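You operate a simulated robot arm through the tools that you are given. There is no shell and no other tool.

The job below is to be done with a simulated two-armed robot. You get a single attempt, and the scene is never put back.

## Task
Clean the yellow car's tyres on the cleaning block.
Fine: crank on fresh tape first, roll the car along it till the grey film is gone, then set it back where it stood.

The check looks at the end state, three seconds after you hand in, the way a careful person would. Anything else that was tipped, shoved, dropped, spilled or broken makes it a failure.

## Robot
Two 7-joint arms with fingered hands on one trunk that stands fixed in place. Base frame: the origin is at the foot of the trunk, x ahead of it, y to its left, z up. Readings come in m, rad, newtons and seconds.
The left shoulder is at [0.024, 0.215, 1.198], the right one opposite. With the tool pointing down near the work surface each hand reaches from about 0.1 to 0.66 m from the base axis, measured 20 degrees to its own side. Payload 3.6 kg a hand.
The TCP of each hand is the grasp point between the finger pads, 0.022 m short of the fingertips. In the tool frame z runs along the fingers and y along their closing line. The gripper opens to 0.132 m; its body begins 0.06 m behind the TCP. The gripper is a hand of 4 fingers: y runs from the thumb to the fingers, the wrist lies at [0, 0, -0.203] in the tool frame, and closing takes about 1.5 s.
Orientation is told as [roll, pitch, yaw] about the base's x, y, z axes, in that order, counted from this pose: with the fingers straight down and closing along the base's y, the tool's x points along the base's -x, its y along +y and its z along -z.

## Interface
- The arms move only by the tool send_rows. It takes "left_moves", "right_moves" or both (then of equal length, played together; a hand with none holds still); each is a list that holds one entry, the list of rows, each a list of 7 numbers: the finger opening in m, from 0 to 0.132, then the shift along the tool's x, y, z in m, then the turn, a rotation vector about the tool's x, y, z in rad. In form: [[[gripper, dx, dy, dz, ax, ay, az], ...]]. A call has 1 to 20 rows; each row shifts and turns the commanded pose from where the row before left it, along the tool's axes as they then stand. Each row takes 0.2 s and may step no farther than 0.05 m and 0.15 rad from the row before; otherwise, or with a gripper value out of range, the whole call is refused. Where a pose cannot be reached the arm comes as near as it can. A force on the tool above 90 N (or 10 N above the force at the start of the call, whichever is more), or a blocked arm, ends the call early, and 0.2 s more pass. The fingers move at their own pace (about 0.108 m/s each) and stop on an object; they squeeze with about 28 N. The grip force told is the motor's: it shows also when the fingers shut on nothing. Time passes only in rows, and 0.2 s behind the last, so rows that do not move let the fingers close. It gives the time, the measured TCP pose, the force on the tool (base axes), the opening and the grip force at its end, in the units of the frame above (readings bear some noise), with the torque about the TCP (base axes, N m) and any sound that the robot's microphone picked up, and new pictures: "views" is both (left out), scene, wrist or none (wrist: the cameras of the hands that moved).
- Cameras (640 x 400 px; columns grow to the right, rows downward): "scene" is now at [0.1477, 0.0574, 1.1489]; the picture's right is [0.64, -0.77, -0.00], its down [0.01, 0.01, -1.00] and it looks along [0.77, 0.64, 0.01] (base axes); focal length 214 px, centre (320, 200). "left" rides on the left gripper at [-0.053, -0.053, -0.084] in its tool frame; the picture's right is [0.71, -0.71, 0.00], its down [0.53, 0.53, -0.67] and it looks along [0.47, 0.47, 0.74] (tool axes); focal length 247 px, centre (320, 200). "right" rides on the right gripper at [0.053, -0.053, -0.084] in its tool frame; the picture's right is [0.71, 0.71, 0.00], its down [-0.53, 0.53, -0.67] and it looks along [-0.47, 0.47, 0.74] (tool axes); focal length 247 px, centre (320, 200). There is no depth. A picture from a camera that has moved, and an enlarged one, comes with that camera's place and axes in the base frame and with its lens.
- lift_body(by): moves the trunk up (or, below 0, down) by that many m; the arms and the scene camera ride with it, the base frame stays. It gives what a move gives, with no picture.
- preshape(shape, hand): the hand has 4 fingers and takes this shape, open, in about a second: jaw (thumb against the fingers, like two jaws); tri (thumb and two fingers); tip (a fingertip pinch); poke (one finger out to press); point (the index stretched); flat (the hand flat); cup (the hand cupped); fist (a fist). The gripper value then closes the fingers along that shape, each until it touches; the sizes above hold for jaw. It gives what a move gives, with no picture.
- head_to(pan, tilt): turns the head with the scene camera to pan (to the left, within 1.047 rad either way) and tilt (down, from -0.506 to 1.204), counted from straight ahead of the robot (the tilt from the chest, where the trunk bows). It gives what a move gives, and a new picture of the scene camera.
- close_up(camera, box): a new picture of the part [left, top, right, bottom] of that camera's present view, enlarged. The clock stands still meanwhile.
- close_job(): hands the job in; it is judged then, once.

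Nothing tells you positions but the pictures and the camera data. Unless the task says otherwise, let go and move clear before handing in.

The tools are called after "Request:" by a JSON object that holds its "api" and its "payload". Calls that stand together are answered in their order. send_rows: Moves the arms, as the interface text tells. Its arguments: {"type":"object","properties":{"left_moves":{"type":"array","items":{"type":"array","items":{"type":"array","items":{"type":"number"}}}},"right_moves":{"type":"array","items":{"type":"array","items":{"type":"array","items":{"type":"number"}}}},"views":{"type":"string","enum":["both","scene","wrist","none"]}},"required":[]} The other tools are called the same way: lift_body (by) moves the trunk up or down; preshape (shape, hand) gives the hand a shape; head_to (pan, tilt) turns the head that bears the scene camera; close_up (camera, box) takes an enlarged picture of a part of a camera's view; close_job () hands the job in.

At the start:

```text
time_s: 0.0
left_eef_pos: [0.2685, 0.3941, 1.1411]
left_orientation: [0.001, -0.001, -0.001]
left_wrist_force: [0.5, 0.7, 0.8]
left_moment: [0.03, 0.01, -0.01]
left_opening: 0.1321
left_grasp_force: 0.1
left_shape: jaw
right_eef_pos: [0.4174, 0.0318, 1.1988]
right_orientation: [-0.001, 0.001, 0.0]
right_wrist_force: [-0.1, 0.5, 0.0]
right_moment: [0.04, 0.0, -0.02]
right_opening: 0.1319
right_grasp_force: 0.0
right_shape: jaw
trunk travel left (down, up): [-0.475, 0.201]
head pan, tilt (commanded): [0.688, -0.012]
```

scene: 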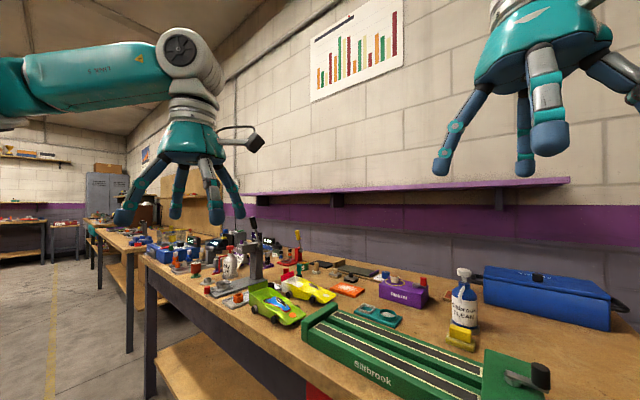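
right: 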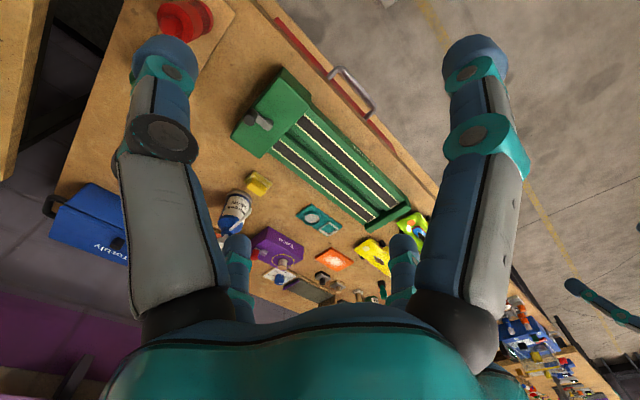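
left: 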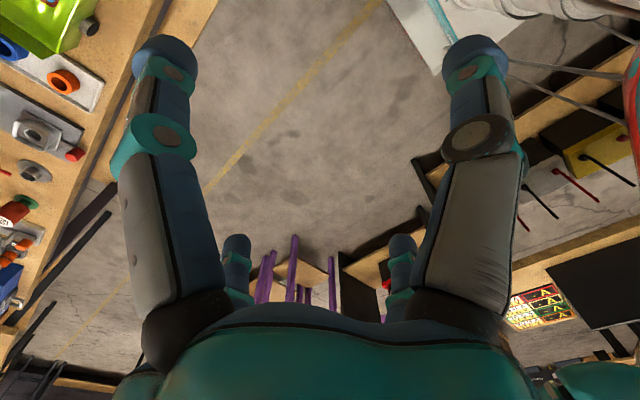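

I see a green tyre-cleaning block ("Slibrook") with two dark tape lanes and a crank at its near-right end, and a yellow car next to a green car to its left. I'll look closer from several angles before moving anything.

Request:
{"api": "head_to", "payload": {"pan": 0.5, "tilt": 0.6}}

Request:
{"api": "close_up", "payload": {"camera": "scene", "box": [160, 150, 480, 350]}}

Request:
{"api": "close_up", "payload": {"camera": "right", "box": [200, 40, 460, 300]}}

```text
time_s: 1.0
left_eef_pos: [0.2687, 0.3938, 1.1418]
left_orientation: [-0.001, 0.001, 0.001]
left_wrist_force: [-0.7, -0.2, 0.4]
left_moment: [0.0, 0.01, -0.02]
left_opening: 0.1317
left_grasp_force: 0.1
left_shape: jaw
right_eef_pos: [0.4172, 0.0301, 1.1986]
right_orientation: [-0.001, -0.001, -0.001]
right_wrist_force: [0.9, 0.1, -0.3]
right_moment: [-0.02, 0.0, 0.0]
right_opening: 0.1317
right_grasp_force: 0.1
right_shape: jaw
trunk travel left (down, up): [-0.475, 0.201]
head pan, tilt (commanded): [0.499, 0.6]
camera scene: at [0.156, 0.0428, 1.0926], right [0.48, -0.88, 0.0], down [-0.5, -0.27, -0.83], along [0.72, 0.4, -0.56], focal length 214 px, centre (320, 200)
```

scene: 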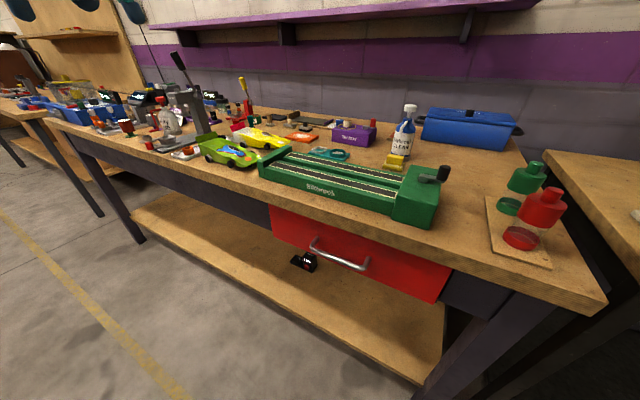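

```text
2.00 times, centred on (320, 250) of scene
camera zoom: at [0.156, 0.0428, 1.0926], right [0.48, -0.88, 0.0], down [-0.5, -0.27, -0.83], along [0.72, 0.4, -0.56], focal length 429 px, centre (320, 100)
```

zoom: 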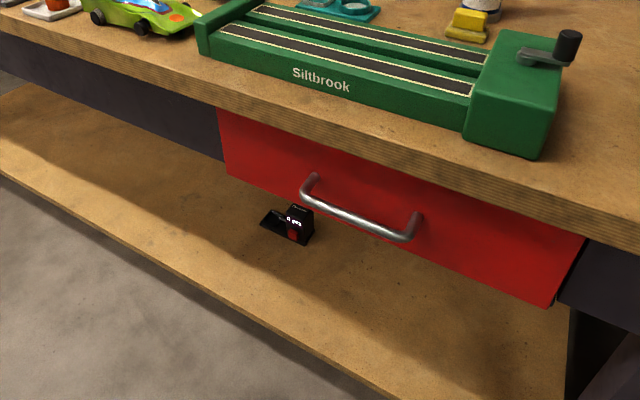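

```text
1.54 times, centred on (330, 170) of right
camera zoom: at [0.364, -0.0213, 1.282], right [-0.71, 0.71, 0.0], down [0.53, 0.53, 0.67], along [0.47, 0.47, -0.74], focal length 380 px, centre (305, 246)
```

zoom: 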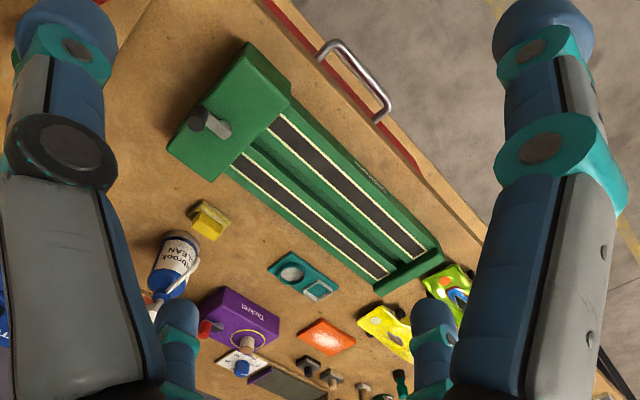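

The tape block's crank knob triangulates to about [0.55, 0.015, 0.92], and the block runs left from there along y. I'll look from more head angles to measure the car and the block.

Request:
{"api": "head_to", "payload": {"pan": 0.75, "tilt": 0.5}}

Request:
{"api": "close_up", "payload": {"camera": "scene", "box": [240, 100, 400, 200]}}

Request:
{"api": "close_up", "payload": {"camera": "scene", "box": [320, 80, 560, 230]}}

Request:
{"api": "close_up", "payload": {"camera": "right", "box": [340, 180, 440, 280]}}

```text
time_s: 1.8
left_eef_pos: [0.2686, 0.3947, 1.1417]
left_orientation: [0.0, 0.0, 0.001]
left_wrist_force: [0.6, 0.3, -0.4]
left_moment: [0.01, -0.01, 0.04]
left_opening: 0.1317
left_grasp_force: 0.0
left_shape: jaw
right_eef_pos: [0.4183, 0.0309, 1.1985]
right_orientation: [-0.001, 0.0, -0.001]
right_wrist_force: [-0.1, 0.7, -0.3]
right_moment: [0.03, -0.01, -0.01]
right_opening: 0.1322
right_grasp_force: 0.1
right_shape: jaw
trunk travel left (down, up): [-0.475, 0.201]
head pan, tilt (commanded): [0.75, 0.499]
camera scene: at [0.145, 0.0625, 1.1016], right [0.68, -0.73, 0.0], down [-0.35, -0.33, -0.88], along [0.64, 0.6, -0.48], focal length 214 px, centre (320, 200)
```

scene: 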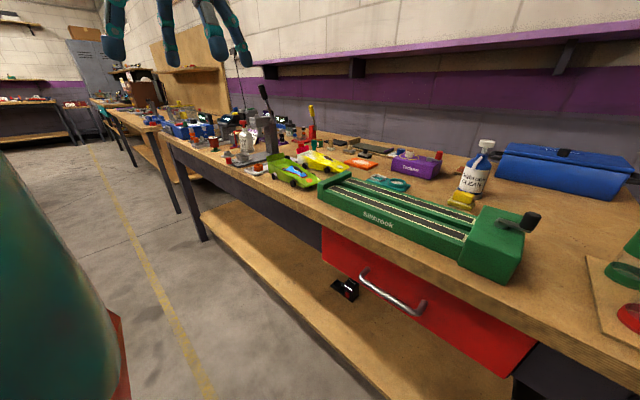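

```text
4.00 times, centred on (320, 150) of scene
camera zoom: at [0.145, 0.0625, 1.1016], right [0.68, -0.73, 0.0], down [-0.35, -0.33, -0.88], along [0.64, 0.6, -0.48], focal length 858 px, centre (320, 400)
```

zoom: 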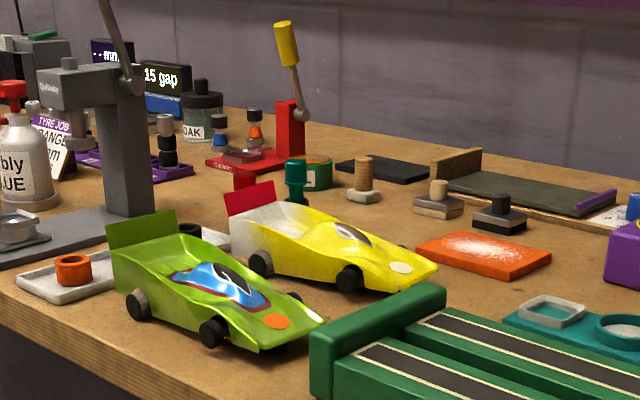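

```text
2.67 times, centred on (440, 155) of scene
camera zoom: at [0.145, 0.0625, 1.1016], right [0.68, -0.73, 0.0], down [-0.35, -0.33, -0.88], along [0.64, 0.6, -0.48], focal length 572 px, centre (0, 320)
```

zoom: 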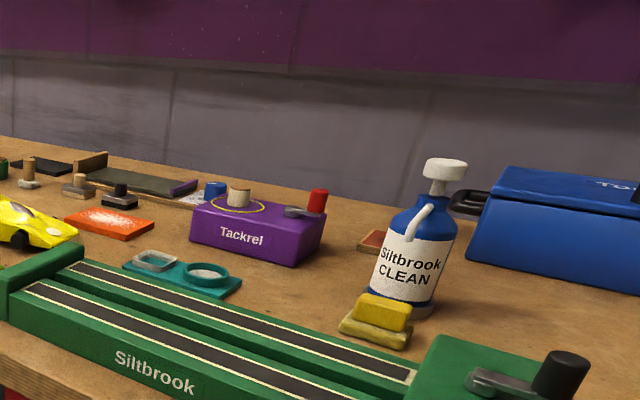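

```text
4.00 times, centred on (390, 230) of right
camera zoom: at [0.364, -0.0213, 1.282], right [-0.71, 0.71, 0.0], down [0.53, 0.53, 0.67], along [0.47, 0.47, -0.74], focal length 988 px, centre (40, 80)
```

zoom: 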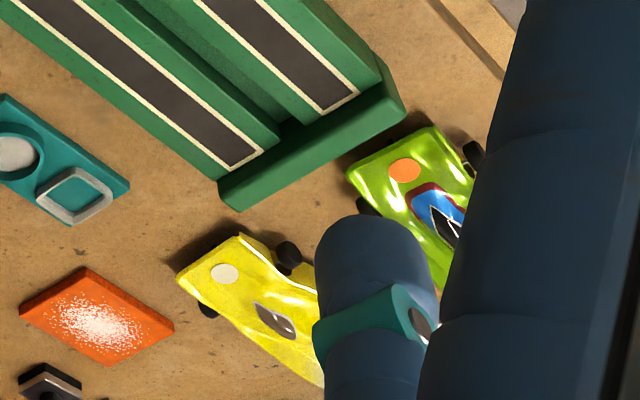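

The car's nose triangulates to about (0.668, 0.464, 0.863), with the nose facing −y and turned slightly toward +x. The tape lanes run along y at x≈0.52 and 0.58, from y≈0.08 to 0.36. I'll zoom in on the crank, the tape and the tyres.

Request:
{"api": "close_up", "payload": {"camera": "scene", "box": [460, 180, 560, 290]}}

Request:
{"api": "close_up", "payload": {"camera": "right", "box": [225, 60, 325, 160]}}

Request:
{"api": "close_up", "payload": {"camera": "scene", "box": [290, 140, 350, 180]}}

Request:
{"api": "close_up", "payload": {"camera": "right", "box": [260, 90, 420, 240]}}

```text
3.64 times, centred on (510, 235) of scene
camera zoom: at [0.145, 0.0625, 1.1016], right [0.68, -0.73, 0.0], down [-0.35, -0.33, -0.88], along [0.64, 0.6, -0.48], focal length 780 px, centre (-371, 73)
```

zoom: 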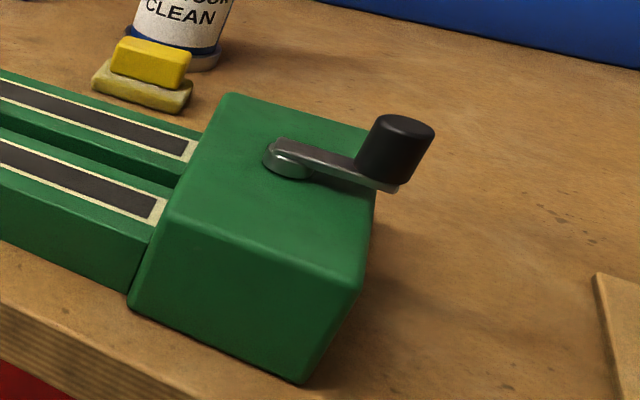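

```text
4.00 times, centred on (275, 110) of right
camera zoom: at [0.364, -0.0213, 1.282], right [-0.71, 0.71, 0.0], down [0.53, 0.53, 0.67], along [0.47, 0.47, -0.74], focal length 988 px, centre (500, 560)
```

zoom: 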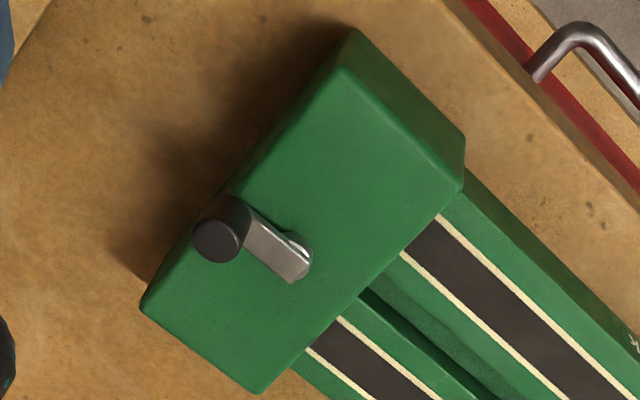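

```text
10.00 times, centred on (320, 160) of scene
camera zoom: at [0.145, 0.0625, 1.1016], right [0.68, -0.73, 0.0], down [-0.35, -0.33, -0.88], along [0.64, 0.6, -0.48], focal length 2145 px, centre (320, 600)
```

zoom: 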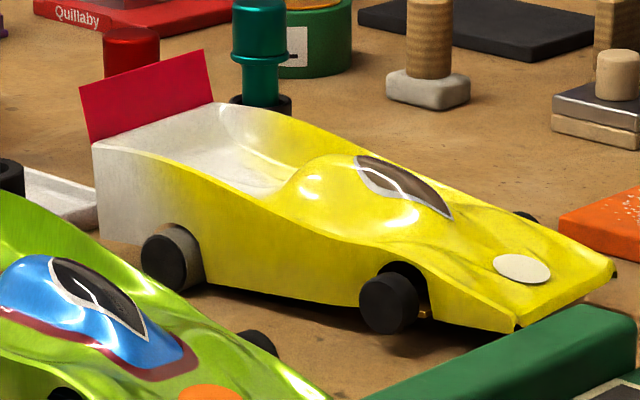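

```text
2.67 times, centred on (340, 165) of right
camera zoom: at [0.364, -0.0213, 1.282], right [-0.71, 0.71, 0.0], down [0.53, 0.53, 0.67], along [0.47, 0.47, -0.74], focal length 659 px, centre (267, 293)
```

zoom: 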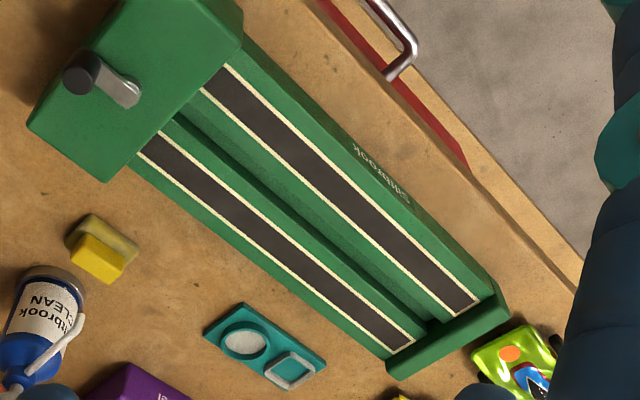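

The yellow car's centre is near (0.665, 0.54) on a bench at z≈0.84, with the green car about 3 cm nearer. Reach and finger layout matter here, so I'll try the hand shapes in free air and look at each.

Request:
{"api": "preshape", "payload": {"hand": "left", "shape": "tip"}}

Request:
{"api": "preshape", "payload": {"hand": "right", "shape": "tri"}}

Request:
{"api": "close_up", "payload": {"camera": "left", "box": [0, 0, 640, 400]}}

Request:
{"api": "close_up", "payload": {"camera": "right", "box": [0, 0, 640, 400]}}

Request:
{"api": "close_up", "payload": {"camera": "scene", "box": [0, 0, 640, 400]}}

```text
time_s: 2.7
left_eef_pos: [0.2684, 0.3956, 1.1406]
left_orientation: [-0.001, 0.002, 0.0]
left_wrist_force: [-0.1, -0.1, 0.5]
left_moment: [0.0, -0.03, -0.02]
left_opening: 0.1317
left_grasp_force: 0.0
left_shape: tip
right_eef_pos: [0.4179, 0.0299, 1.1988]
right_orientation: [-0.001, 0.0, -0.003]
right_wrist_force: [1.5, 0.4, -0.4]
right_moment: [-0.05, -0.01, -0.01]
right_opening: 0.1317
right_grasp_force: 0.0
right_shape: jaw
trunk travel left (down, up): [-0.475, 0.201]
head pan, tilt (commanded): [0.75, 0.499]
```

```text
time_s: 3.6
left_eef_pos: [0.2675, 0.3942, 1.1408]
left_orientation: [0.001, 0.0, 0.001]
left_wrist_force: [-0.1, -0.5, 0.8]
left_moment: [-0.01, -0.05, -0.02]
left_opening: 0.132
left_grasp_force: 0.1
left_shape: tip
right_eef_pos: [0.4182, 0.0308, 1.1989]
right_orientation: [0.002, 0.0, 0.001]
right_wrist_force: [0.4, 0.5, -0.4]
right_moment: [0.02, -0.02, -0.01]
right_opening: 0.1322
right_grasp_force: 0.0
right_shape: tri
trunk travel left (down, up): [-0.475, 0.201]
head pan, tilt (commanded): [0.75, 0.499]
```

```text
1.00 times, centred on (320, 200) of left (not enlarged: the box is as wide or as high as the picture)
camera zoom: at [0.3222, 0.3424, 1.2257], right [-0.71, -0.71, 0.0], down [-0.53, 0.53, 0.67], along [-0.47, 0.47, -0.74], focal length 247 px, centre (320, 200)
```

zoom: 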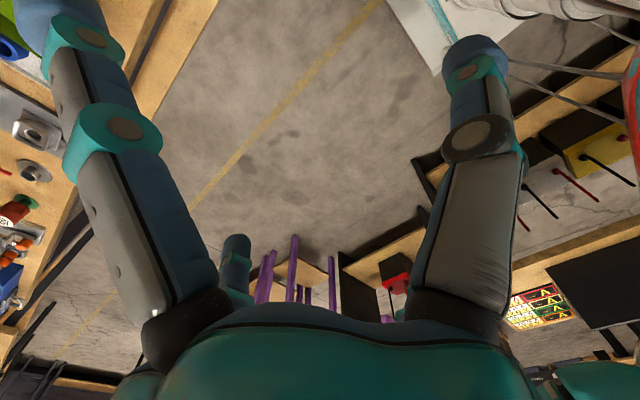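

```text
1.00 times, centred on (320, 200) of right (not enlarged: the box is as wide or as high as the picture)
camera zoom: at [0.364, -0.0213, 1.282], right [-0.71, 0.71, 0.0], down [0.53, 0.53, 0.67], along [0.47, 0.47, -0.74], focal length 247 px, centre (320, 200)
```

zoom: 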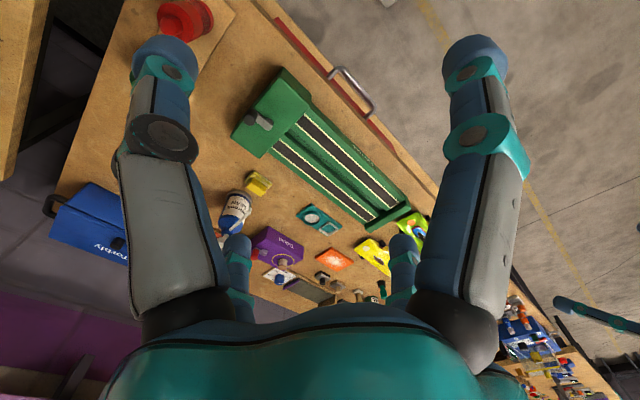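

```text
1.00 times, centred on (320, 200) of scene (not enlarged: the box is as wide or as high as the picture)
camera zoom: at [0.1449, 0.0625, 1.1016], right [0.68, -0.73, 0.0], down [-0.35, -0.33, -0.88], along [0.64, 0.6, -0.48], focal length 214 px, centre (320, 200)
```

zoom: 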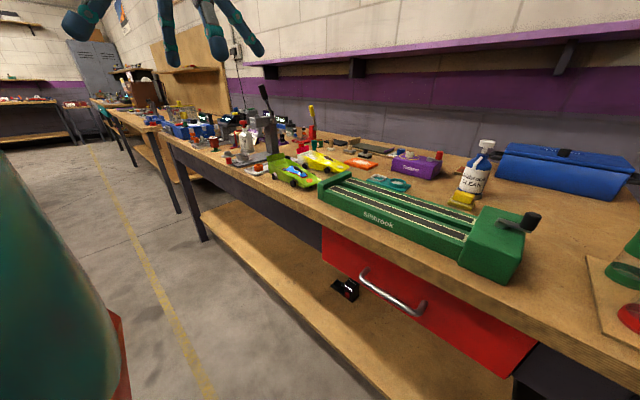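

Tip shape swings the side fingers outward and leaves the thumb against one finger. I'll turn the head to look at the hand itself, and close it in the air to see how the fingers move.

Request:
{"api": "head_to", "payload": {"pan": 1.04, "tilt": -0.1}}

Request:
{"api": "send_rows", "payload": {"left_moves": [[[0.08, 0, 0, 0, 0, 0, 0], [0.08, 0, 0, 0, 0, 0, 0], [0.08, 0, 0, 0, 0, 0, 0]]], "views": "both"}}

```text
time_s: 4.6
left_eef_pos: [0.2687, 0.3945, 1.1427]
left_orientation: [0.0, -0.001, 0.0]
left_wrist_force: [-0.4, -0.4, 0.1]
left_moment: [-0.02, 0.06, 0.01]
left_opening: 0.1319
left_grasp_force: 0.1
left_shape: tip
right_eef_pos: [0.4187, 0.0306, 1.1981]
right_orientation: [0.0, -0.001, 0.001]
right_wrist_force: [0.0, -0.3, -0.3]
right_moment: [0.01, 0.01, -0.01]
right_opening: 0.1317
right_grasp_force: 0.1
right_shape: tri
trunk travel left (down, up): [-0.475, 0.201]
head pan, tilt (commanded): [1.04, -0.099]
camera scene: at [0.1226, 0.0756, 1.1565], right [0.86, -0.51, 0.0], down [0.05, 0.08, -1.0], along [0.5, 0.86, 0.1], focal length 214 px, centre (320, 200)
```

scene: 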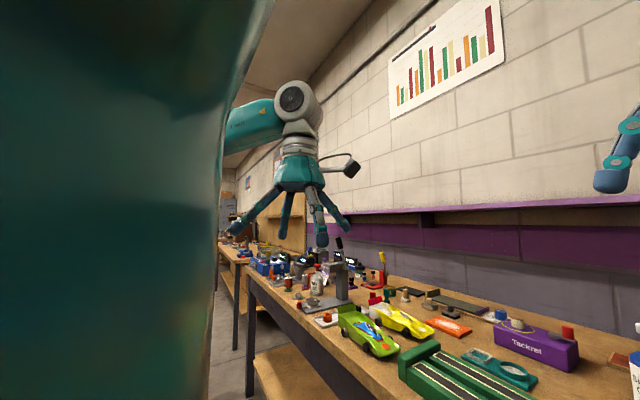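

```text
time_s: 5.4
left_eef_pos: [0.2685, 0.3947, 1.1418]
left_orientation: [0.0, 0.0, 0.0]
left_wrist_force: [-0.7, -0.5, -0.2]
left_moment: [0.01, 0.02, 0.0]
left_opening: 0.0806
left_grasp_force: 0.0
left_shape: tip
right_eef_pos: [0.4182, 0.0301, 1.1993]
right_orientation: [0.0, -0.001, 0.0]
right_wrist_force: [-0.2, 0.0, -0.2]
right_moment: [-0.02, -0.02, 0.0]
right_opening: 0.1319
right_grasp_force: 0.1
right_shape: tri
trunk travel left (down, up): [-0.475, 0.201]
head pan, tilt (commanded): [1.04, -0.099]
camera scene: at [0.1225, 0.0756, 1.1566], right [0.86, -0.51, 0.0], down [0.05, 0.09, -1.0], along [0.5, 0.86, 0.1], focal length 214 px, centre (320, 200)
camera left: at [0.3222, 0.3424, 1.2257], right [-0.71, -0.71, 0.0], down [-0.53, 0.53, 0.67], along [-0.47, 0.47, -0.74], focal length 247 px, centre (320, 200)
```

scene: 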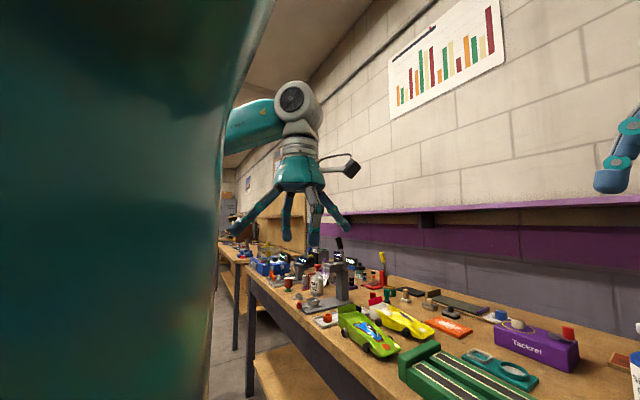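
left: 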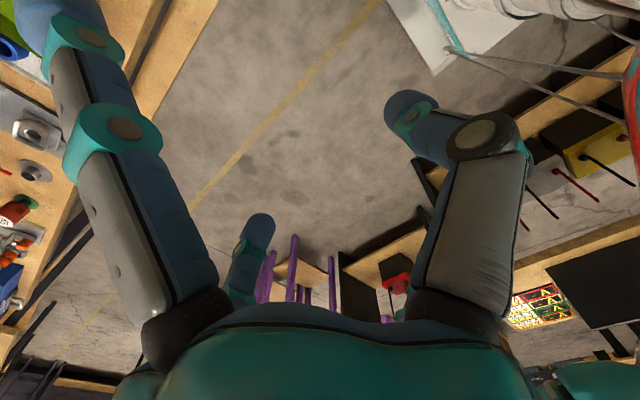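

Request:
{"api": "close_up", "payload": {"camera": "scene", "box": [220, 130, 380, 250]}}

Request:
{"api": "close_up", "payload": {"camera": "scene", "box": [320, 280, 460, 370]}}

```text
3.33 times, centred on (300, 190) of scene
camera zoom: at [0.1225, 0.0756, 1.1566], right [0.86, -0.51, 0.0], down [0.05, 0.09, -1.0], along [0.5, 0.86, 0.1], focal length 715 px, centre (387, 233)
```

zoom: 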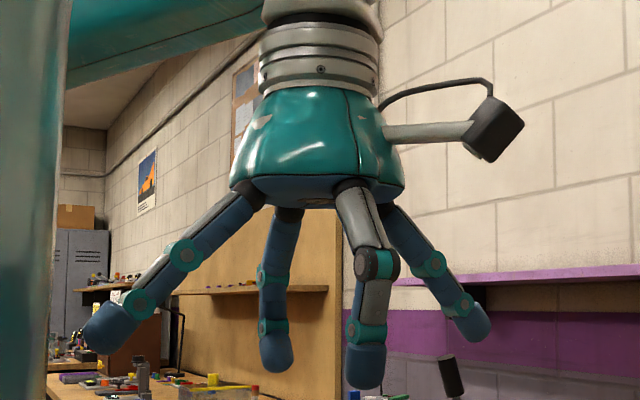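

```text
4.44 times, centred on (390, 325) of scene
camera zoom: at [0.1225, 0.0756, 1.1566], right [0.86, -0.51, 0.0], down [0.05, 0.09, -1.0], along [0.5, 0.86, 0.1], focal length 953 px, centre (9, -356)
```

zoom: 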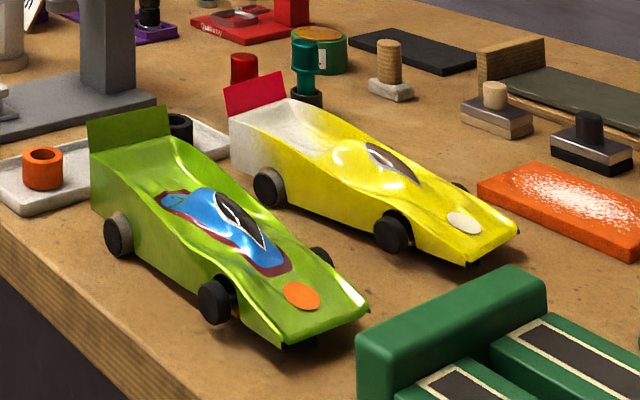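

I'll check how the other shapes close in free air, with tri on the right hand and jaw on the left.

Request:
{"api": "preshape", "payload": {"hand": "left", "shape": "jaw"}}

Request:
{"api": "send_rows", "payload": {"left_moves": [[[0.05, 0, 0, 0, 0, 0, 0], [0.05, 0, 0, 0, 0, 0, 0], [0.05, 0, 0, 0, 0, 0, 0], [0.05, 0, 0, 0, 0, 0, 0]]], "right_moves": [[[0.05, 0, 0, 0, 0, 0, 0], [0.05, 0, 0, 0, 0, 0, 0], [0.05, 0, 0, 0, 0, 0, 0], [0.05, 0, 0, 0, 0, 0, 0]]], "views": "wrist"}}

Request:
{"api": "close_up", "payload": {"camera": "scene", "box": [220, 130, 380, 250]}}

```text
time_s: 6.3
left_eef_pos: [0.2683, 0.3945, 1.1418]
left_orientation: [-0.001, 0.0, 0.0]
left_wrist_force: [-0.3, -0.4, 0.8]
left_moment: [-0.02, -0.04, -0.02]
left_opening: 0.1319
left_grasp_force: 0.1
left_shape: jaw
right_eef_pos: [0.4194, 0.0297, 1.1999]
right_orientation: [-0.001, -0.001, 0.001]
right_wrist_force: [0.4, -0.2, -0.1]
right_moment: [0.03, -0.03, 0.0]
right_opening: 0.1318
right_grasp_force: 0.1
right_shape: tri
trunk travel left (down, up): [-0.475, 0.201]
head pan, tilt (commanded): [1.04, -0.099]
```

```text
time_s: 7.3
left_eef_pos: [0.27, 0.3942, 1.142]
left_orientation: [-0.001, 0.0, -0.003]
left_wrist_force: [0.1, -0.7, 0.0]
left_moment: [0.03, -0.02, 0.0]
left_opening: 0.0504
left_grasp_force: 0.0
left_shape: jaw
right_eef_pos: [0.4172, 0.0311, 1.1978]
right_orientation: [0.0, 0.0, 0.001]
right_wrist_force: [0.0, -0.9, -0.8]
right_moment: [0.01, -0.02, -0.03]
right_opening: 0.0505
right_grasp_force: 0.0
right_shape: tri
trunk travel left (down, up): [-0.475, 0.201]
head pan, tilt (commanded): [1.04, -0.099]
camera right: at [0.364, -0.0213, 1.282], right [-0.71, 0.71, 0.0], down [0.53, 0.53, 0.67], along [0.47, 0.47, -0.74], focal length 247 px, centre (320, 200)
camera left: at [0.3222, 0.3424, 1.2257], right [-0.71, -0.71, 0.0], down [-0.53, 0.53, 0.67], along [-0.47, 0.47, -0.74], focal length 247 px, centre (320, 200)
```

right: 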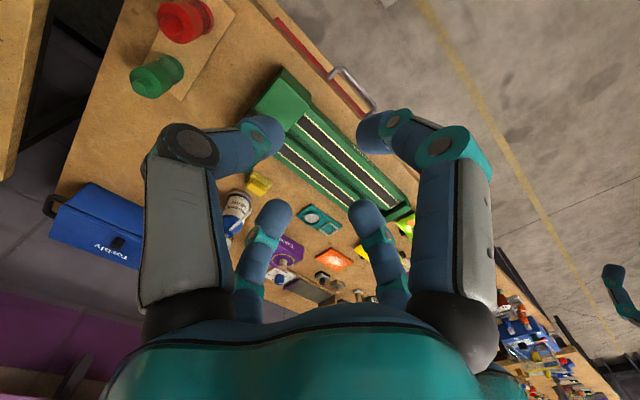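
left: 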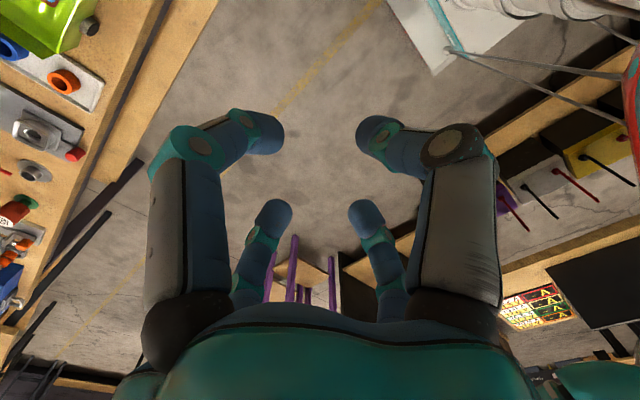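

```text
3.33 times, centred on (300, 190) of scene
camera zoom: at [0.1225, 0.0756, 1.1566], right [0.86, -0.51, 0.0], down [0.05, 0.09, -1.0], along [0.5, 0.86, 0.1], focal length 715 px, centre (387, 233)
```

zoom: 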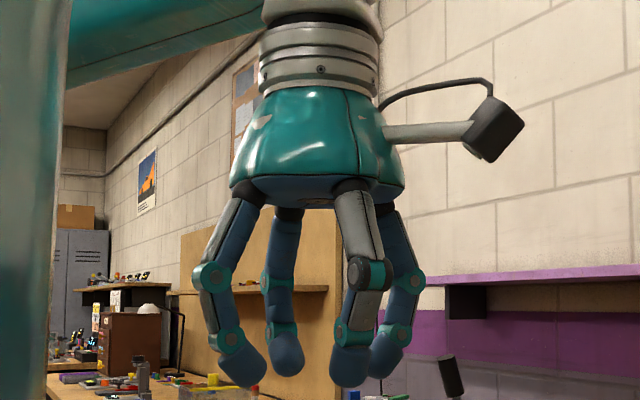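

Jaw and tri both close all four fingers toward the centre, so tip (thumb against one finger) suits the car better. I'll set tip, yaw the left hand so it closes across the car, and test how far it reaches at a safe height.

Request:
{"api": "preshape", "payload": {"hand": "left", "shape": "tip"}}

Request:
{"api": "send_rows", "payload": {"left_moves": [[[0.132, 0, 0, 0, 0, 0, 0.137], [0.132, 0, 0, 0, 0, 0, 0.137], [0.132, 0, 0, 0, 0, 0, 0.137], [0.132, 0, 0, 0, 0, 0, 0.137], [0.132, 0, 0, 0, 0, 0, 0.137], [0.132, 0, 0, 0, 0, 0, 0.137], [0.132, 0, 0, 0, 0, 0, 0.137], [0.132, 0, 0, 0, 0, 0, 0.137], [0.132, 0, 0, 0, 0, 0, 0.137], [0.132, 0, 0, 0, 0, 0, 0.137]]], "views": "none"}}

Request:
{"api": "head_to", "payload": {"pan": 0.8, "tilt": 0.2}}

Request:
{"api": "send_rows", "payload": {"left_moves": [[[0.132, 0.0094, 0.0417, 0, 0, 0, 0], [0.132, 0.0094, 0.0417, 0, 0, 0, 0], [0.132, 0.0094, 0.0417, 0, 0, 0, 0], [0.132, 0.0094, 0.0417, 0, 0, 0, 0], [0.132, 0.0094, 0.0417, 0, 0, 0, 0], [0.132, 0.0094, 0.0417, 0, 0, 0, 0]]], "views": "both"}}

```text
time_s: 8.2
left_eef_pos: [0.2683, 0.3953, 1.1412]
left_orientation: [0.002, 0.0, 0.0]
left_wrist_force: [0.2, -0.1, -0.1]
left_moment: [-0.01, -0.04, 0.0]
left_opening: 0.1318
left_grasp_force: 0.0
left_shape: tip
right_eef_pos: [0.4178, 0.03, 1.2002]
right_orientation: [0.0, 0.0, 0.0]
right_wrist_force: [0.0, -0.6, -0.2]
right_moment: [0.0, 0.0, 0.01]
right_opening: 0.0505
right_grasp_force: 0.0
right_shape: tri
trunk travel left (down, up): [-0.475, 0.201]
head pan, tilt (commanded): [1.04, -0.099]
```

```text
time_s: 10.4
left_eef_pos: [0.2686, 0.3941, 1.1416]
left_orientation: [0.0, -0.001, -1.374]
left_wrist_force: [-0.1, -0.2, 0.5]
left_moment: [0.0, -0.02, -0.01]
left_opening: 0.1318
left_grasp_force: 0.0
left_shape: tip
right_eef_pos: [0.417, 0.0305, 1.1988]
right_orientation: [0.002, -0.001, -0.001]
right_wrist_force: [1.0, -0.7, 0.4]
right_moment: [0.03, -0.05, -0.02]
right_opening: 0.0503
right_grasp_force: 0.0
right_shape: tri
trunk travel left (down, up): [-0.475, 0.201]
head pan, tilt (commanded): [1.04, -0.099]
```

```text
time_s: 11.2
left_eef_pos: [0.2687, 0.3932, 1.142]
left_orientation: [0.001, -0.001, -1.369]
left_wrist_force: [-0.6, -0.4, -0.5]
left_moment: [0.01, 0.02, 0.02]
left_opening: 0.1317
left_grasp_force: 0.1
left_shape: tip
right_eef_pos: [0.4188, 0.0312, 1.1998]
right_orientation: [-0.001, 0.0, 0.001]
right_wrist_force: [0.2, -0.4, 0.1]
right_moment: [-0.01, 0.02, 0.03]
right_opening: 0.0503
right_grasp_force: 0.1
right_shape: tri
trunk travel left (down, up): [-0.475, 0.201]
head pan, tilt (commanded): [0.799, 0.201]
camera scene: at [0.1434, 0.0673, 1.1294], right [0.72, -0.7, 0.0], down [-0.14, -0.14, -0.98], along [0.68, 0.7, -0.2], focal length 214 px, centre (320, 200)
```

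scene: 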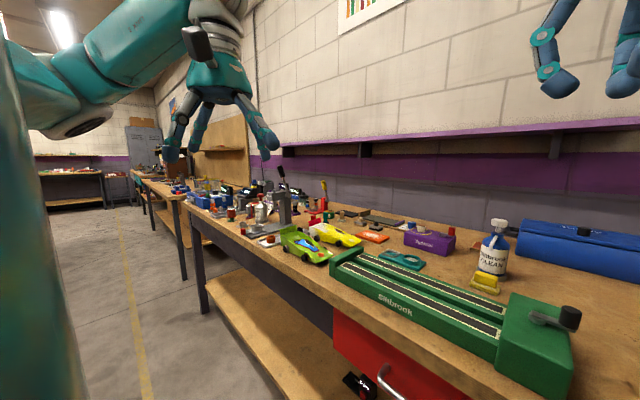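

```text
time_s: 12.6
left_eef_pos: [0.5022, 0.5006, 1.1403]
left_orientation: [-0.002, 0.0, -1.372]
left_wrist_force: [-0.3, 0.1, 0.4]
left_moment: [0.0, 0.04, 0.03]
left_opening: 0.132
left_grasp_force: 0.0
left_shape: tip
right_eef_pos: [0.4187, 0.0298, 1.1989]
right_orientation: [0.001, 0.002, 0.0]
right_wrist_force: [0.3, -0.2, -0.5]
right_moment: [-0.02, 0.03, -0.01]
right_opening: 0.0504
right_grasp_force: 0.0
right_shape: tri
trunk travel left (down, up): [-0.475, 0.201]
head pan, tilt (commanded): [0.799, 0.201]
camera scene: at [0.1445, 0.067, 1.1291], right [0.72, -0.7, 0.0], down [-0.14, -0.14, -0.98], along [0.68, 0.7, -0.2], focal length 214 px, centre (320, 200)
camera left: at [0.462, 0.4379, 1.2254], right [-0.83, 0.55, 0.0], down [0.41, 0.62, 0.67], along [0.37, 0.56, -0.74], focal length 247 px, centre (320, 200)
```

scene: 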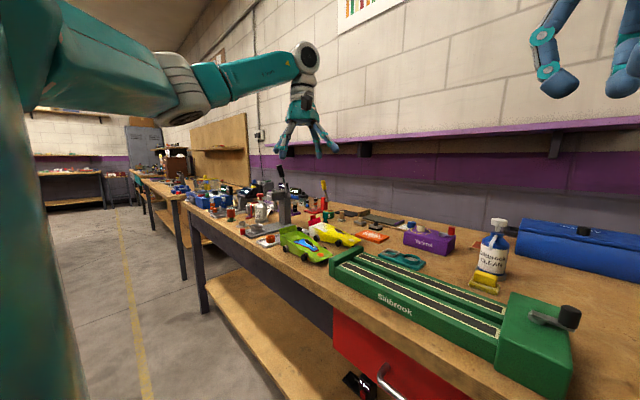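
left: 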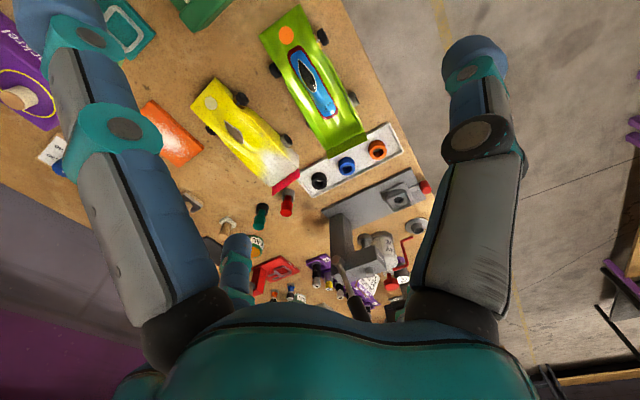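

The left wrist camera now looks straight onto both cars. I'll zoom in to measure them.

Request:
{"api": "close_up", "payload": {"camera": "left", "box": [180, 60, 310, 200]}}

Request:
{"api": "close_up", "payload": {"camera": "left", "box": [180, 0, 420, 200]}}

Request:
{"api": "close_up", "payload": {"camera": "scene", "box": [260, 210, 380, 280]}}

```text
2.86 times, centred on (245, 130) of left
camera zoom: at [0.462, 0.4379, 1.2254], right [-0.83, 0.55, 0.0], down [0.41, 0.62, 0.67], along [0.37, 0.56, -0.74], focal length 706 px, centre (534, 400)
```

zoom: 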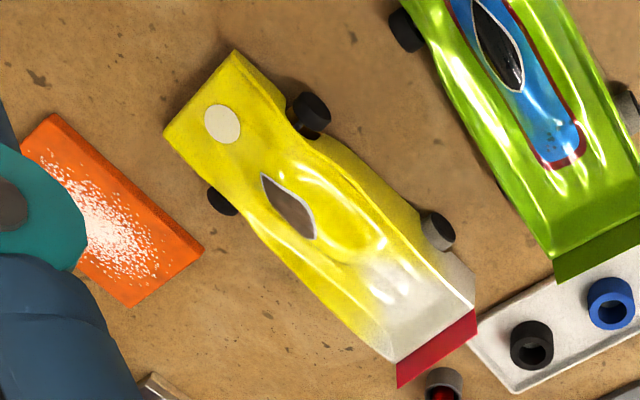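

```text
2.00 times, centred on (300, 100) of left
camera zoom: at [0.462, 0.4379, 1.2254], right [-0.83, 0.55, 0.0], down [0.41, 0.62, 0.67], along [0.37, 0.56, -0.74], focal length 494 px, centre (360, 400)
```

zoom: 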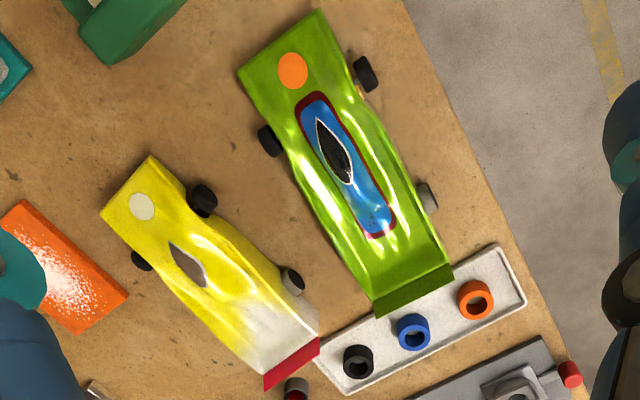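

```text
5.33 times, centred on (320, 245) of scene
camera zoom: at [0.1445, 0.067, 1.1291], right [0.72, -0.7, 0.0], down [-0.14, -0.14, -0.98], along [0.68, 0.7, -0.2], focal length 1144 px, centre (320, -40)
```

zoom: 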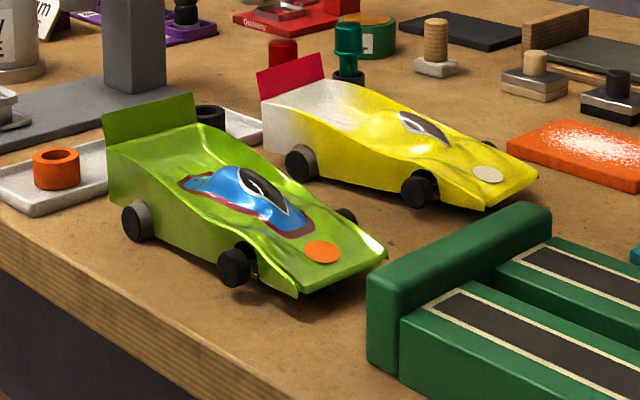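

I now have the car well measured: its axis is yawed about 7.4° from −y, its wheels centre near (0.665, 0.535), and it is about 0.075 m wide and 0.166 m long. I'll test the left arm's reach above the car at height.

Request:
{"api": "send_rows", "payload": {"left_moves": [[[0.132, 0.004, 0.0419, 0, 0, 0, 0], [0.132, 0.004, 0.0419, 0, 0, 0, 0], [0.132, 0.004, 0.0419, 0, 0, 0, 0], [0.132, 0.004, 0.0419, 0, 0, 0, 0.07], [0.132, 0, 0, 0, 0, 0, 0]]], "views": "both"}}

```text
time_s: 13.8
left_eef_pos: [0.5579, 0.5147, 1.1324]
left_orientation: [0.001, -0.001, -1.389]
left_wrist_force: [0.0, -0.3, 0.2]
left_moment: [-0.03, -0.02, -0.01]
left_opening: 0.132
left_grasp_force: 0.0
left_shape: tip
left hand out of reach, approached as far as the arm can: row 2, 3, 4
right_eef_pos: [0.4177, 0.0297, 1.1984]
right_orientation: [0.003, 0.001, -0.002]
right_wrist_force: [0.5, 0.0, -0.2]
right_moment: [0.04, 0.01, -0.02]
right_opening: 0.0501
right_grasp_force: 0.1
right_shape: tri
trunk travel left (down, up): [-0.475, 0.201]
head pan, tilt (commanded): [0.799, 0.201]
camera scene: at [0.1437, 0.0673, 1.1293], right [0.72, -0.7, 0.0], down [-0.14, -0.14, -0.98], along [0.68, 0.7, -0.2], focal length 214 px, centre (320, 200)
camera left: at [0.5163, 0.4537, 1.216], right [-0.82, 0.57, 0.0], down [0.42, 0.61, 0.67], along [0.38, 0.55, -0.74], focal length 247 px, centre (320, 200)
```

scene: 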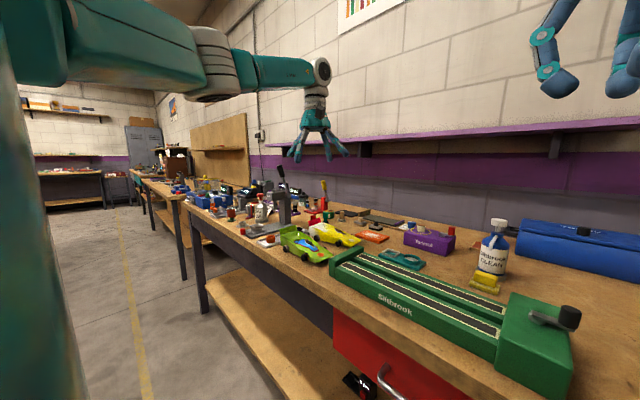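
left: 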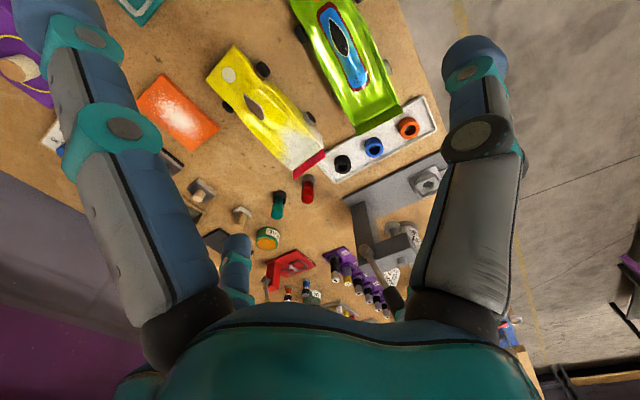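

The left arm tops out at about 0.63 m from shoulder to wrist, so grasping the car will need the trunk lowered and the tool leaned a little. I'll check the remaining hand shapes before choosing a grasp.

Request:
{"api": "preshape", "payload": {"hand": "left", "shape": "point"}}

Request:
{"api": "close_up", "payload": {"camera": "scene", "box": [260, 60, 380, 180]}}

Request:
{"api": "close_up", "payload": {"camera": "left", "box": [0, 0, 640, 400]}}

Request:
{"api": "preshape", "payload": {"hand": "left", "shape": "poke"}}

Request:
{"api": "close_up", "payload": {"camera": "scene", "box": [260, 60, 380, 180]}}

Request:
{"api": "preshape", "payload": {"hand": "left", "shape": "flat"}}

Request:
{"api": "close_up", "payload": {"camera": "scene", "box": [260, 60, 380, 180]}}

Request:
{"api": "preshape", "payload": {"hand": "left", "shape": "cup"}}

Request:
{"api": "close_up", "payload": {"camera": "scene", "box": [260, 60, 380, 180]}}

Request:
{"api": "close_up", "payload": {"camera": "left", "box": [0, 0, 640, 400]}}

```text
time_s: 14.7
left_eef_pos: [0.5585, 0.5149, 1.1306]
left_orientation: [-0.002, 0.0, -1.388]
left_wrist_force: [0.4, -0.4, 0.5]
left_moment: [0.03, 0.0, 0.04]
left_opening: 0.0
left_grasp_force: 0.0
left_shape: point
right_eef_pos: [0.4182, 0.0314, 1.199]
right_orientation: [-0.001, 0.002, -0.001]
right_wrist_force: [0.1, 0.1, -0.4]
right_moment: [-0.01, -0.03, 0.0]
right_opening: 0.0505
right_grasp_force: 0.0
right_shape: tri
trunk travel left (down, up): [-0.475, 0.201]
head pan, tilt (commanded): [0.799, 0.201]
```

```text
3.33 times, centred on (320, 120) of scene
camera zoom: at [0.1437, 0.0673, 1.1292], right [0.72, -0.7, 0.0], down [-0.14, -0.14, -0.98], along [0.68, 0.7, -0.2], focal length 715 px, centre (320, 467)
```

zoom: 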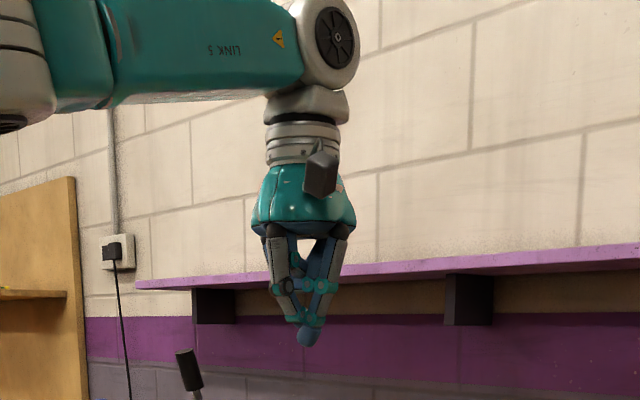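

```text
1.00 times, centred on (320, 200) of left (not enlarged: the box is as wide or as high as the picture)
camera zoom: at [0.5164, 0.4537, 1.2159], right [-0.82, 0.57, 0.0], down [0.42, 0.61, 0.67], along [0.38, 0.55, -0.74], focal length 247 px, centre (320, 200)
```

zoom: 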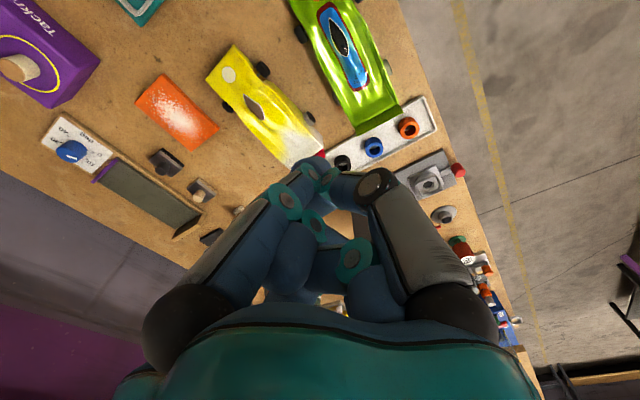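

```text
time_s: 15.6
left_eef_pos: [0.5576, 0.5156, 1.1324]
left_orientation: [-0.002, 0.0, -1.387]
left_wrist_force: [0.7, 0.7, -0.8]
left_moment: [0.01, 0.02, -0.03]
left_opening: 0.0
left_grasp_force: 0.1
left_shape: poke
right_eef_pos: [0.4173, 0.0298, 1.1992]
right_orientation: [0.0, 0.001, 0.0]
right_wrist_force: [-0.2, 0.4, 0.4]
right_moment: [-0.02, -0.02, -0.02]
right_opening: 0.0505
right_grasp_force: 0.1
right_shape: tri
trunk travel left (down, up): [-0.475, 0.201]
head pan, tilt (commanded): [0.799, 0.201]
```

```text
3.33 times, centred on (320, 120) of scene
camera zoom: at [0.1437, 0.0673, 1.1292], right [0.72, -0.7, 0.0], down [-0.14, -0.14, -0.98], along [0.68, 0.7, -0.2], focal length 715 px, centre (320, 467)
```

zoom: 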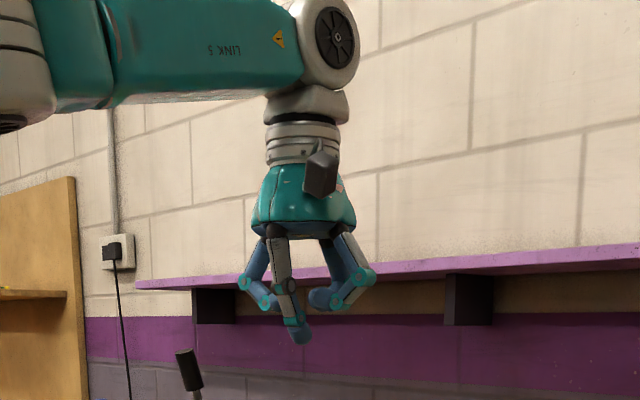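

```text
time_s: 16.5
left_eef_pos: [0.558, 0.5154, 1.1321]
left_orientation: [-0.001, -0.001, -1.386]
left_wrist_force: [1.2, -0.3, -0.5]
left_moment: [0.01, 0.01, -0.02]
left_opening: 0.1261
left_grasp_force: 0.0
left_shape: flat
right_eef_pos: [0.4179, 0.0308, 1.1987]
right_orientation: [-0.001, 0.002, 0.001]
right_wrist_force: [-0.4, 0.6, 0.5]
right_moment: [0.02, -0.01, 0.0]
right_opening: 0.0504
right_grasp_force: 0.1
right_shape: tri
trunk travel left (down, up): [-0.475, 0.201]
head pan, tilt (commanded): [0.799, 0.201]
```

```text
3.33 times, centred on (320, 120) of scene
camera zoom: at [0.1437, 0.0673, 1.1292], right [0.72, -0.7, 0.0], down [-0.14, -0.14, -0.98], along [0.68, 0.7, -0.2], focal length 715 px, centre (320, 467)
```

zoom: 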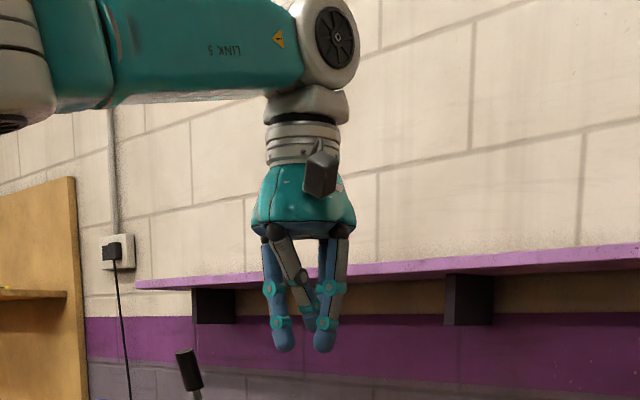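

```text
time_s: 17.4
left_eef_pos: [0.5581, 0.5154, 1.1319]
left_orientation: [-0.001, -0.001, -1.387]
left_wrist_force: [0.4, 0.2, -0.3]
left_moment: [-0.03, 0.0, 0.0]
left_opening: 0.0595
left_grasp_force: 0.1
left_shape: cup
right_eef_pos: [0.4171, 0.031, 1.1987]
right_orientation: [0.0, 0.0, 0.001]
right_wrist_force: [-0.7, -0.3, 0.5]
right_moment: [0.0, -0.03, -0.02]
right_opening: 0.0504
right_grasp_force: 0.1
right_shape: tri
trunk travel left (down, up): [-0.475, 0.201]
head pan, tilt (commanded): [0.799, 0.201]
```

```text
3.33 times, centred on (320, 120) of scene
camera zoom: at [0.1437, 0.0673, 1.1292], right [0.72, -0.7, 0.0], down [-0.14, -0.14, -0.98], along [0.68, 0.7, -0.2], focal length 715 px, centre (320, 467)
```

zoom: 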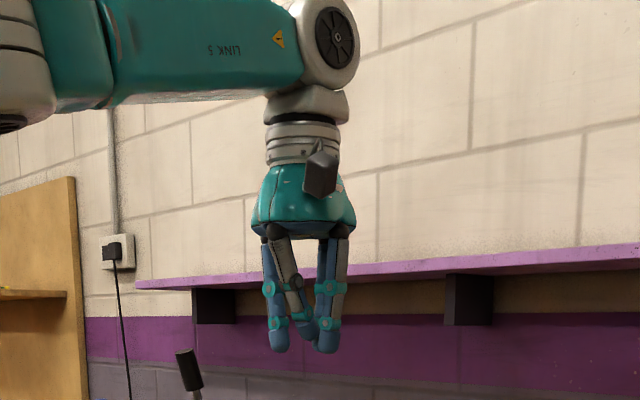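

```text
1.00 times, centred on (320, 200) of left (not enlarged: the box is as wide or as high as the picture)
camera zoom: at [0.5164, 0.4537, 1.216], right [-0.82, 0.57, 0.0], down [0.42, 0.61, 0.67], along [0.38, 0.55, -0.74], focal length 247 px, centre (320, 200)
```

zoom: 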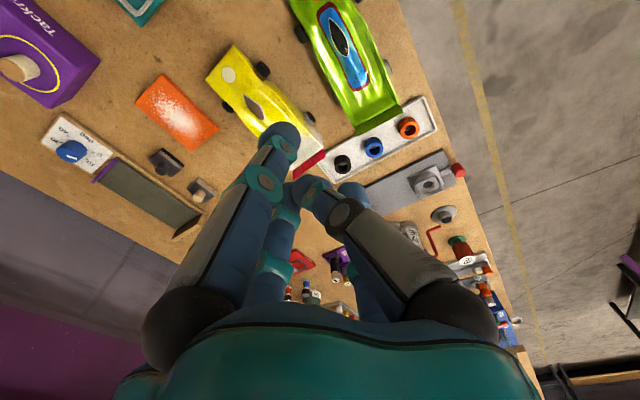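

My plan: the car is out of vertical reach, so I'll lean the left hand and pinch the red rear wing. The crank comes first. Its pivot is near (0.542, 0.045, 0.909) and its knob top near (0.548, 0.015, 0.932), a radius of about 0.031. I'll bring the right hand over the knob with the fingers partly open, as a loose cage.

Request:
{"api": "preshape", "payload": {"hand": "right", "shape": "jaw"}}

Request:
{"api": "head_to", "payload": {"pan": 0.15, "tilt": 0.65}}

Request:
{"api": "send_rows", "payload": {"right_moves": [[[0.07, -0.026, -0.003, 0.03, 0, 0, 0], [0.07, -0.026, -0.003, 0.03, 0, 0, 0], [0.07, -0.026, -0.003, 0.03, 0, 0, 0], [0.07, -0.026, -0.003, 0.03, 0, 0, 0], [0.07, -0.026, -0.003, 0.03, 0, 0, 0]]], "views": "both"}}

```text
time_s: 18.3
left_eef_pos: [0.558, 0.5147, 1.132]
left_orientation: [-0.001, 0.0, -1.388]
left_wrist_force: [-0.3, 0.0, -0.1]
left_moment: [-0.02, 0.0, -0.01]
left_opening: 0.0599
left_grasp_force: 0.1
left_shape: cup
right_eef_pos: [0.4179, 0.0295, 1.1994]
right_orientation: [0.0, 0.001, 0.0]
right_wrist_force: [0.1, -0.8, 0.4]
right_moment: [-0.01, 0.04, 0.01]
right_opening: 0.1319
right_grasp_force: 0.2
right_shape: jaw
trunk travel left (down, up): [-0.475, 0.201]
head pan, tilt (commanded): [0.799, 0.201]
```

```text
time_s: 19.3
left_eef_pos: [0.5583, 0.5146, 1.1321]
left_orientation: [-0.001, -0.001, -1.388]
left_wrist_force: [-0.3, -0.4, 0.0]
left_moment: [-0.02, 0.0, -0.02]
left_opening: 0.06
left_grasp_force: 0.2
left_shape: cup
right_eef_pos: [0.418, 0.0311, 1.1992]
right_orientation: [-0.001, 0.002, -0.001]
right_wrist_force: [-0.8, -0.3, 0.4]
right_moment: [-0.02, 0.01, 0.0]
right_opening: 0.1318
right_grasp_force: 0.1
right_shape: jaw
trunk travel left (down, up): [-0.475, 0.201]
head pan, tilt (commanded): [0.15, 0.649]
camera scene: at [0.1646, 0.0135, 1.0882], right [0.15, -0.99, 0.0], down [-0.6, -0.09, -0.8], along [0.79, 0.12, -0.6], focal length 214 px, centre (320, 200)
```

scene: 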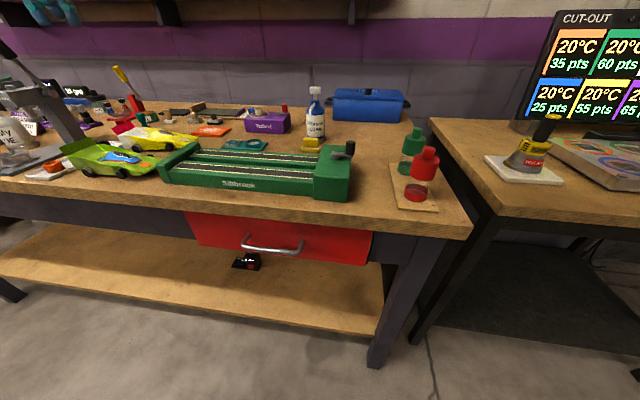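

```text
time_s: 20.5
left_eef_pos: [0.5584, 0.5153, 1.1327]
left_orientation: [-0.003, 0.001, -1.387]
left_wrist_force: [-0.1, -0.7, 0.6]
left_moment: [-0.04, -0.04, 0.02]
left_opening: 0.0594
left_grasp_force: 0.1
left_shape: cup
right_eef_pos: [0.546, 0.0155, 1.048]
right_orientation: [0.0, -0.001, -0.001]
right_wrist_force: [0.8, 0.8, 0.7]
right_moment: [0.0, 0.0, 0.01]
right_opening: 0.0704
right_grasp_force: 0.0
right_shape: jaw
trunk travel left (down, up): [-0.475, 0.201]
head pan, tilt (commanded): [0.15, 0.649]
camera scene: at [0.1649, 0.0137, 1.0881], right [0.15, -0.99, 0.0], down [-0.6, -0.09, -0.8], along [0.79, 0.12, -0.61], focal length 214 px, centre (320, 200)
camera right: at [0.4928, -0.0366, 1.1311], right [-0.71, 0.71, 0.0], down [0.53, 0.53, 0.67], along [0.47, 0.47, -0.74], focal length 247 px, centre (320, 200)
```

scene: 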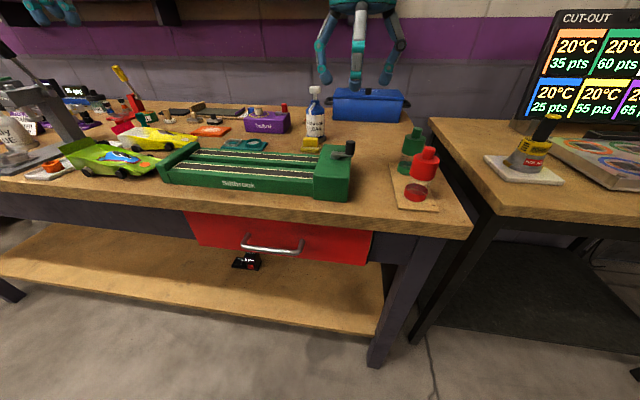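
right: 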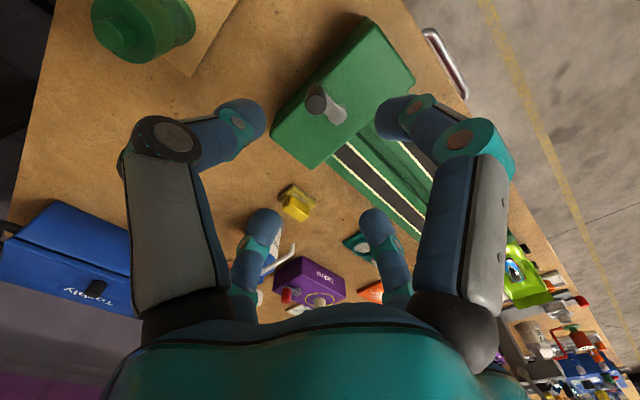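

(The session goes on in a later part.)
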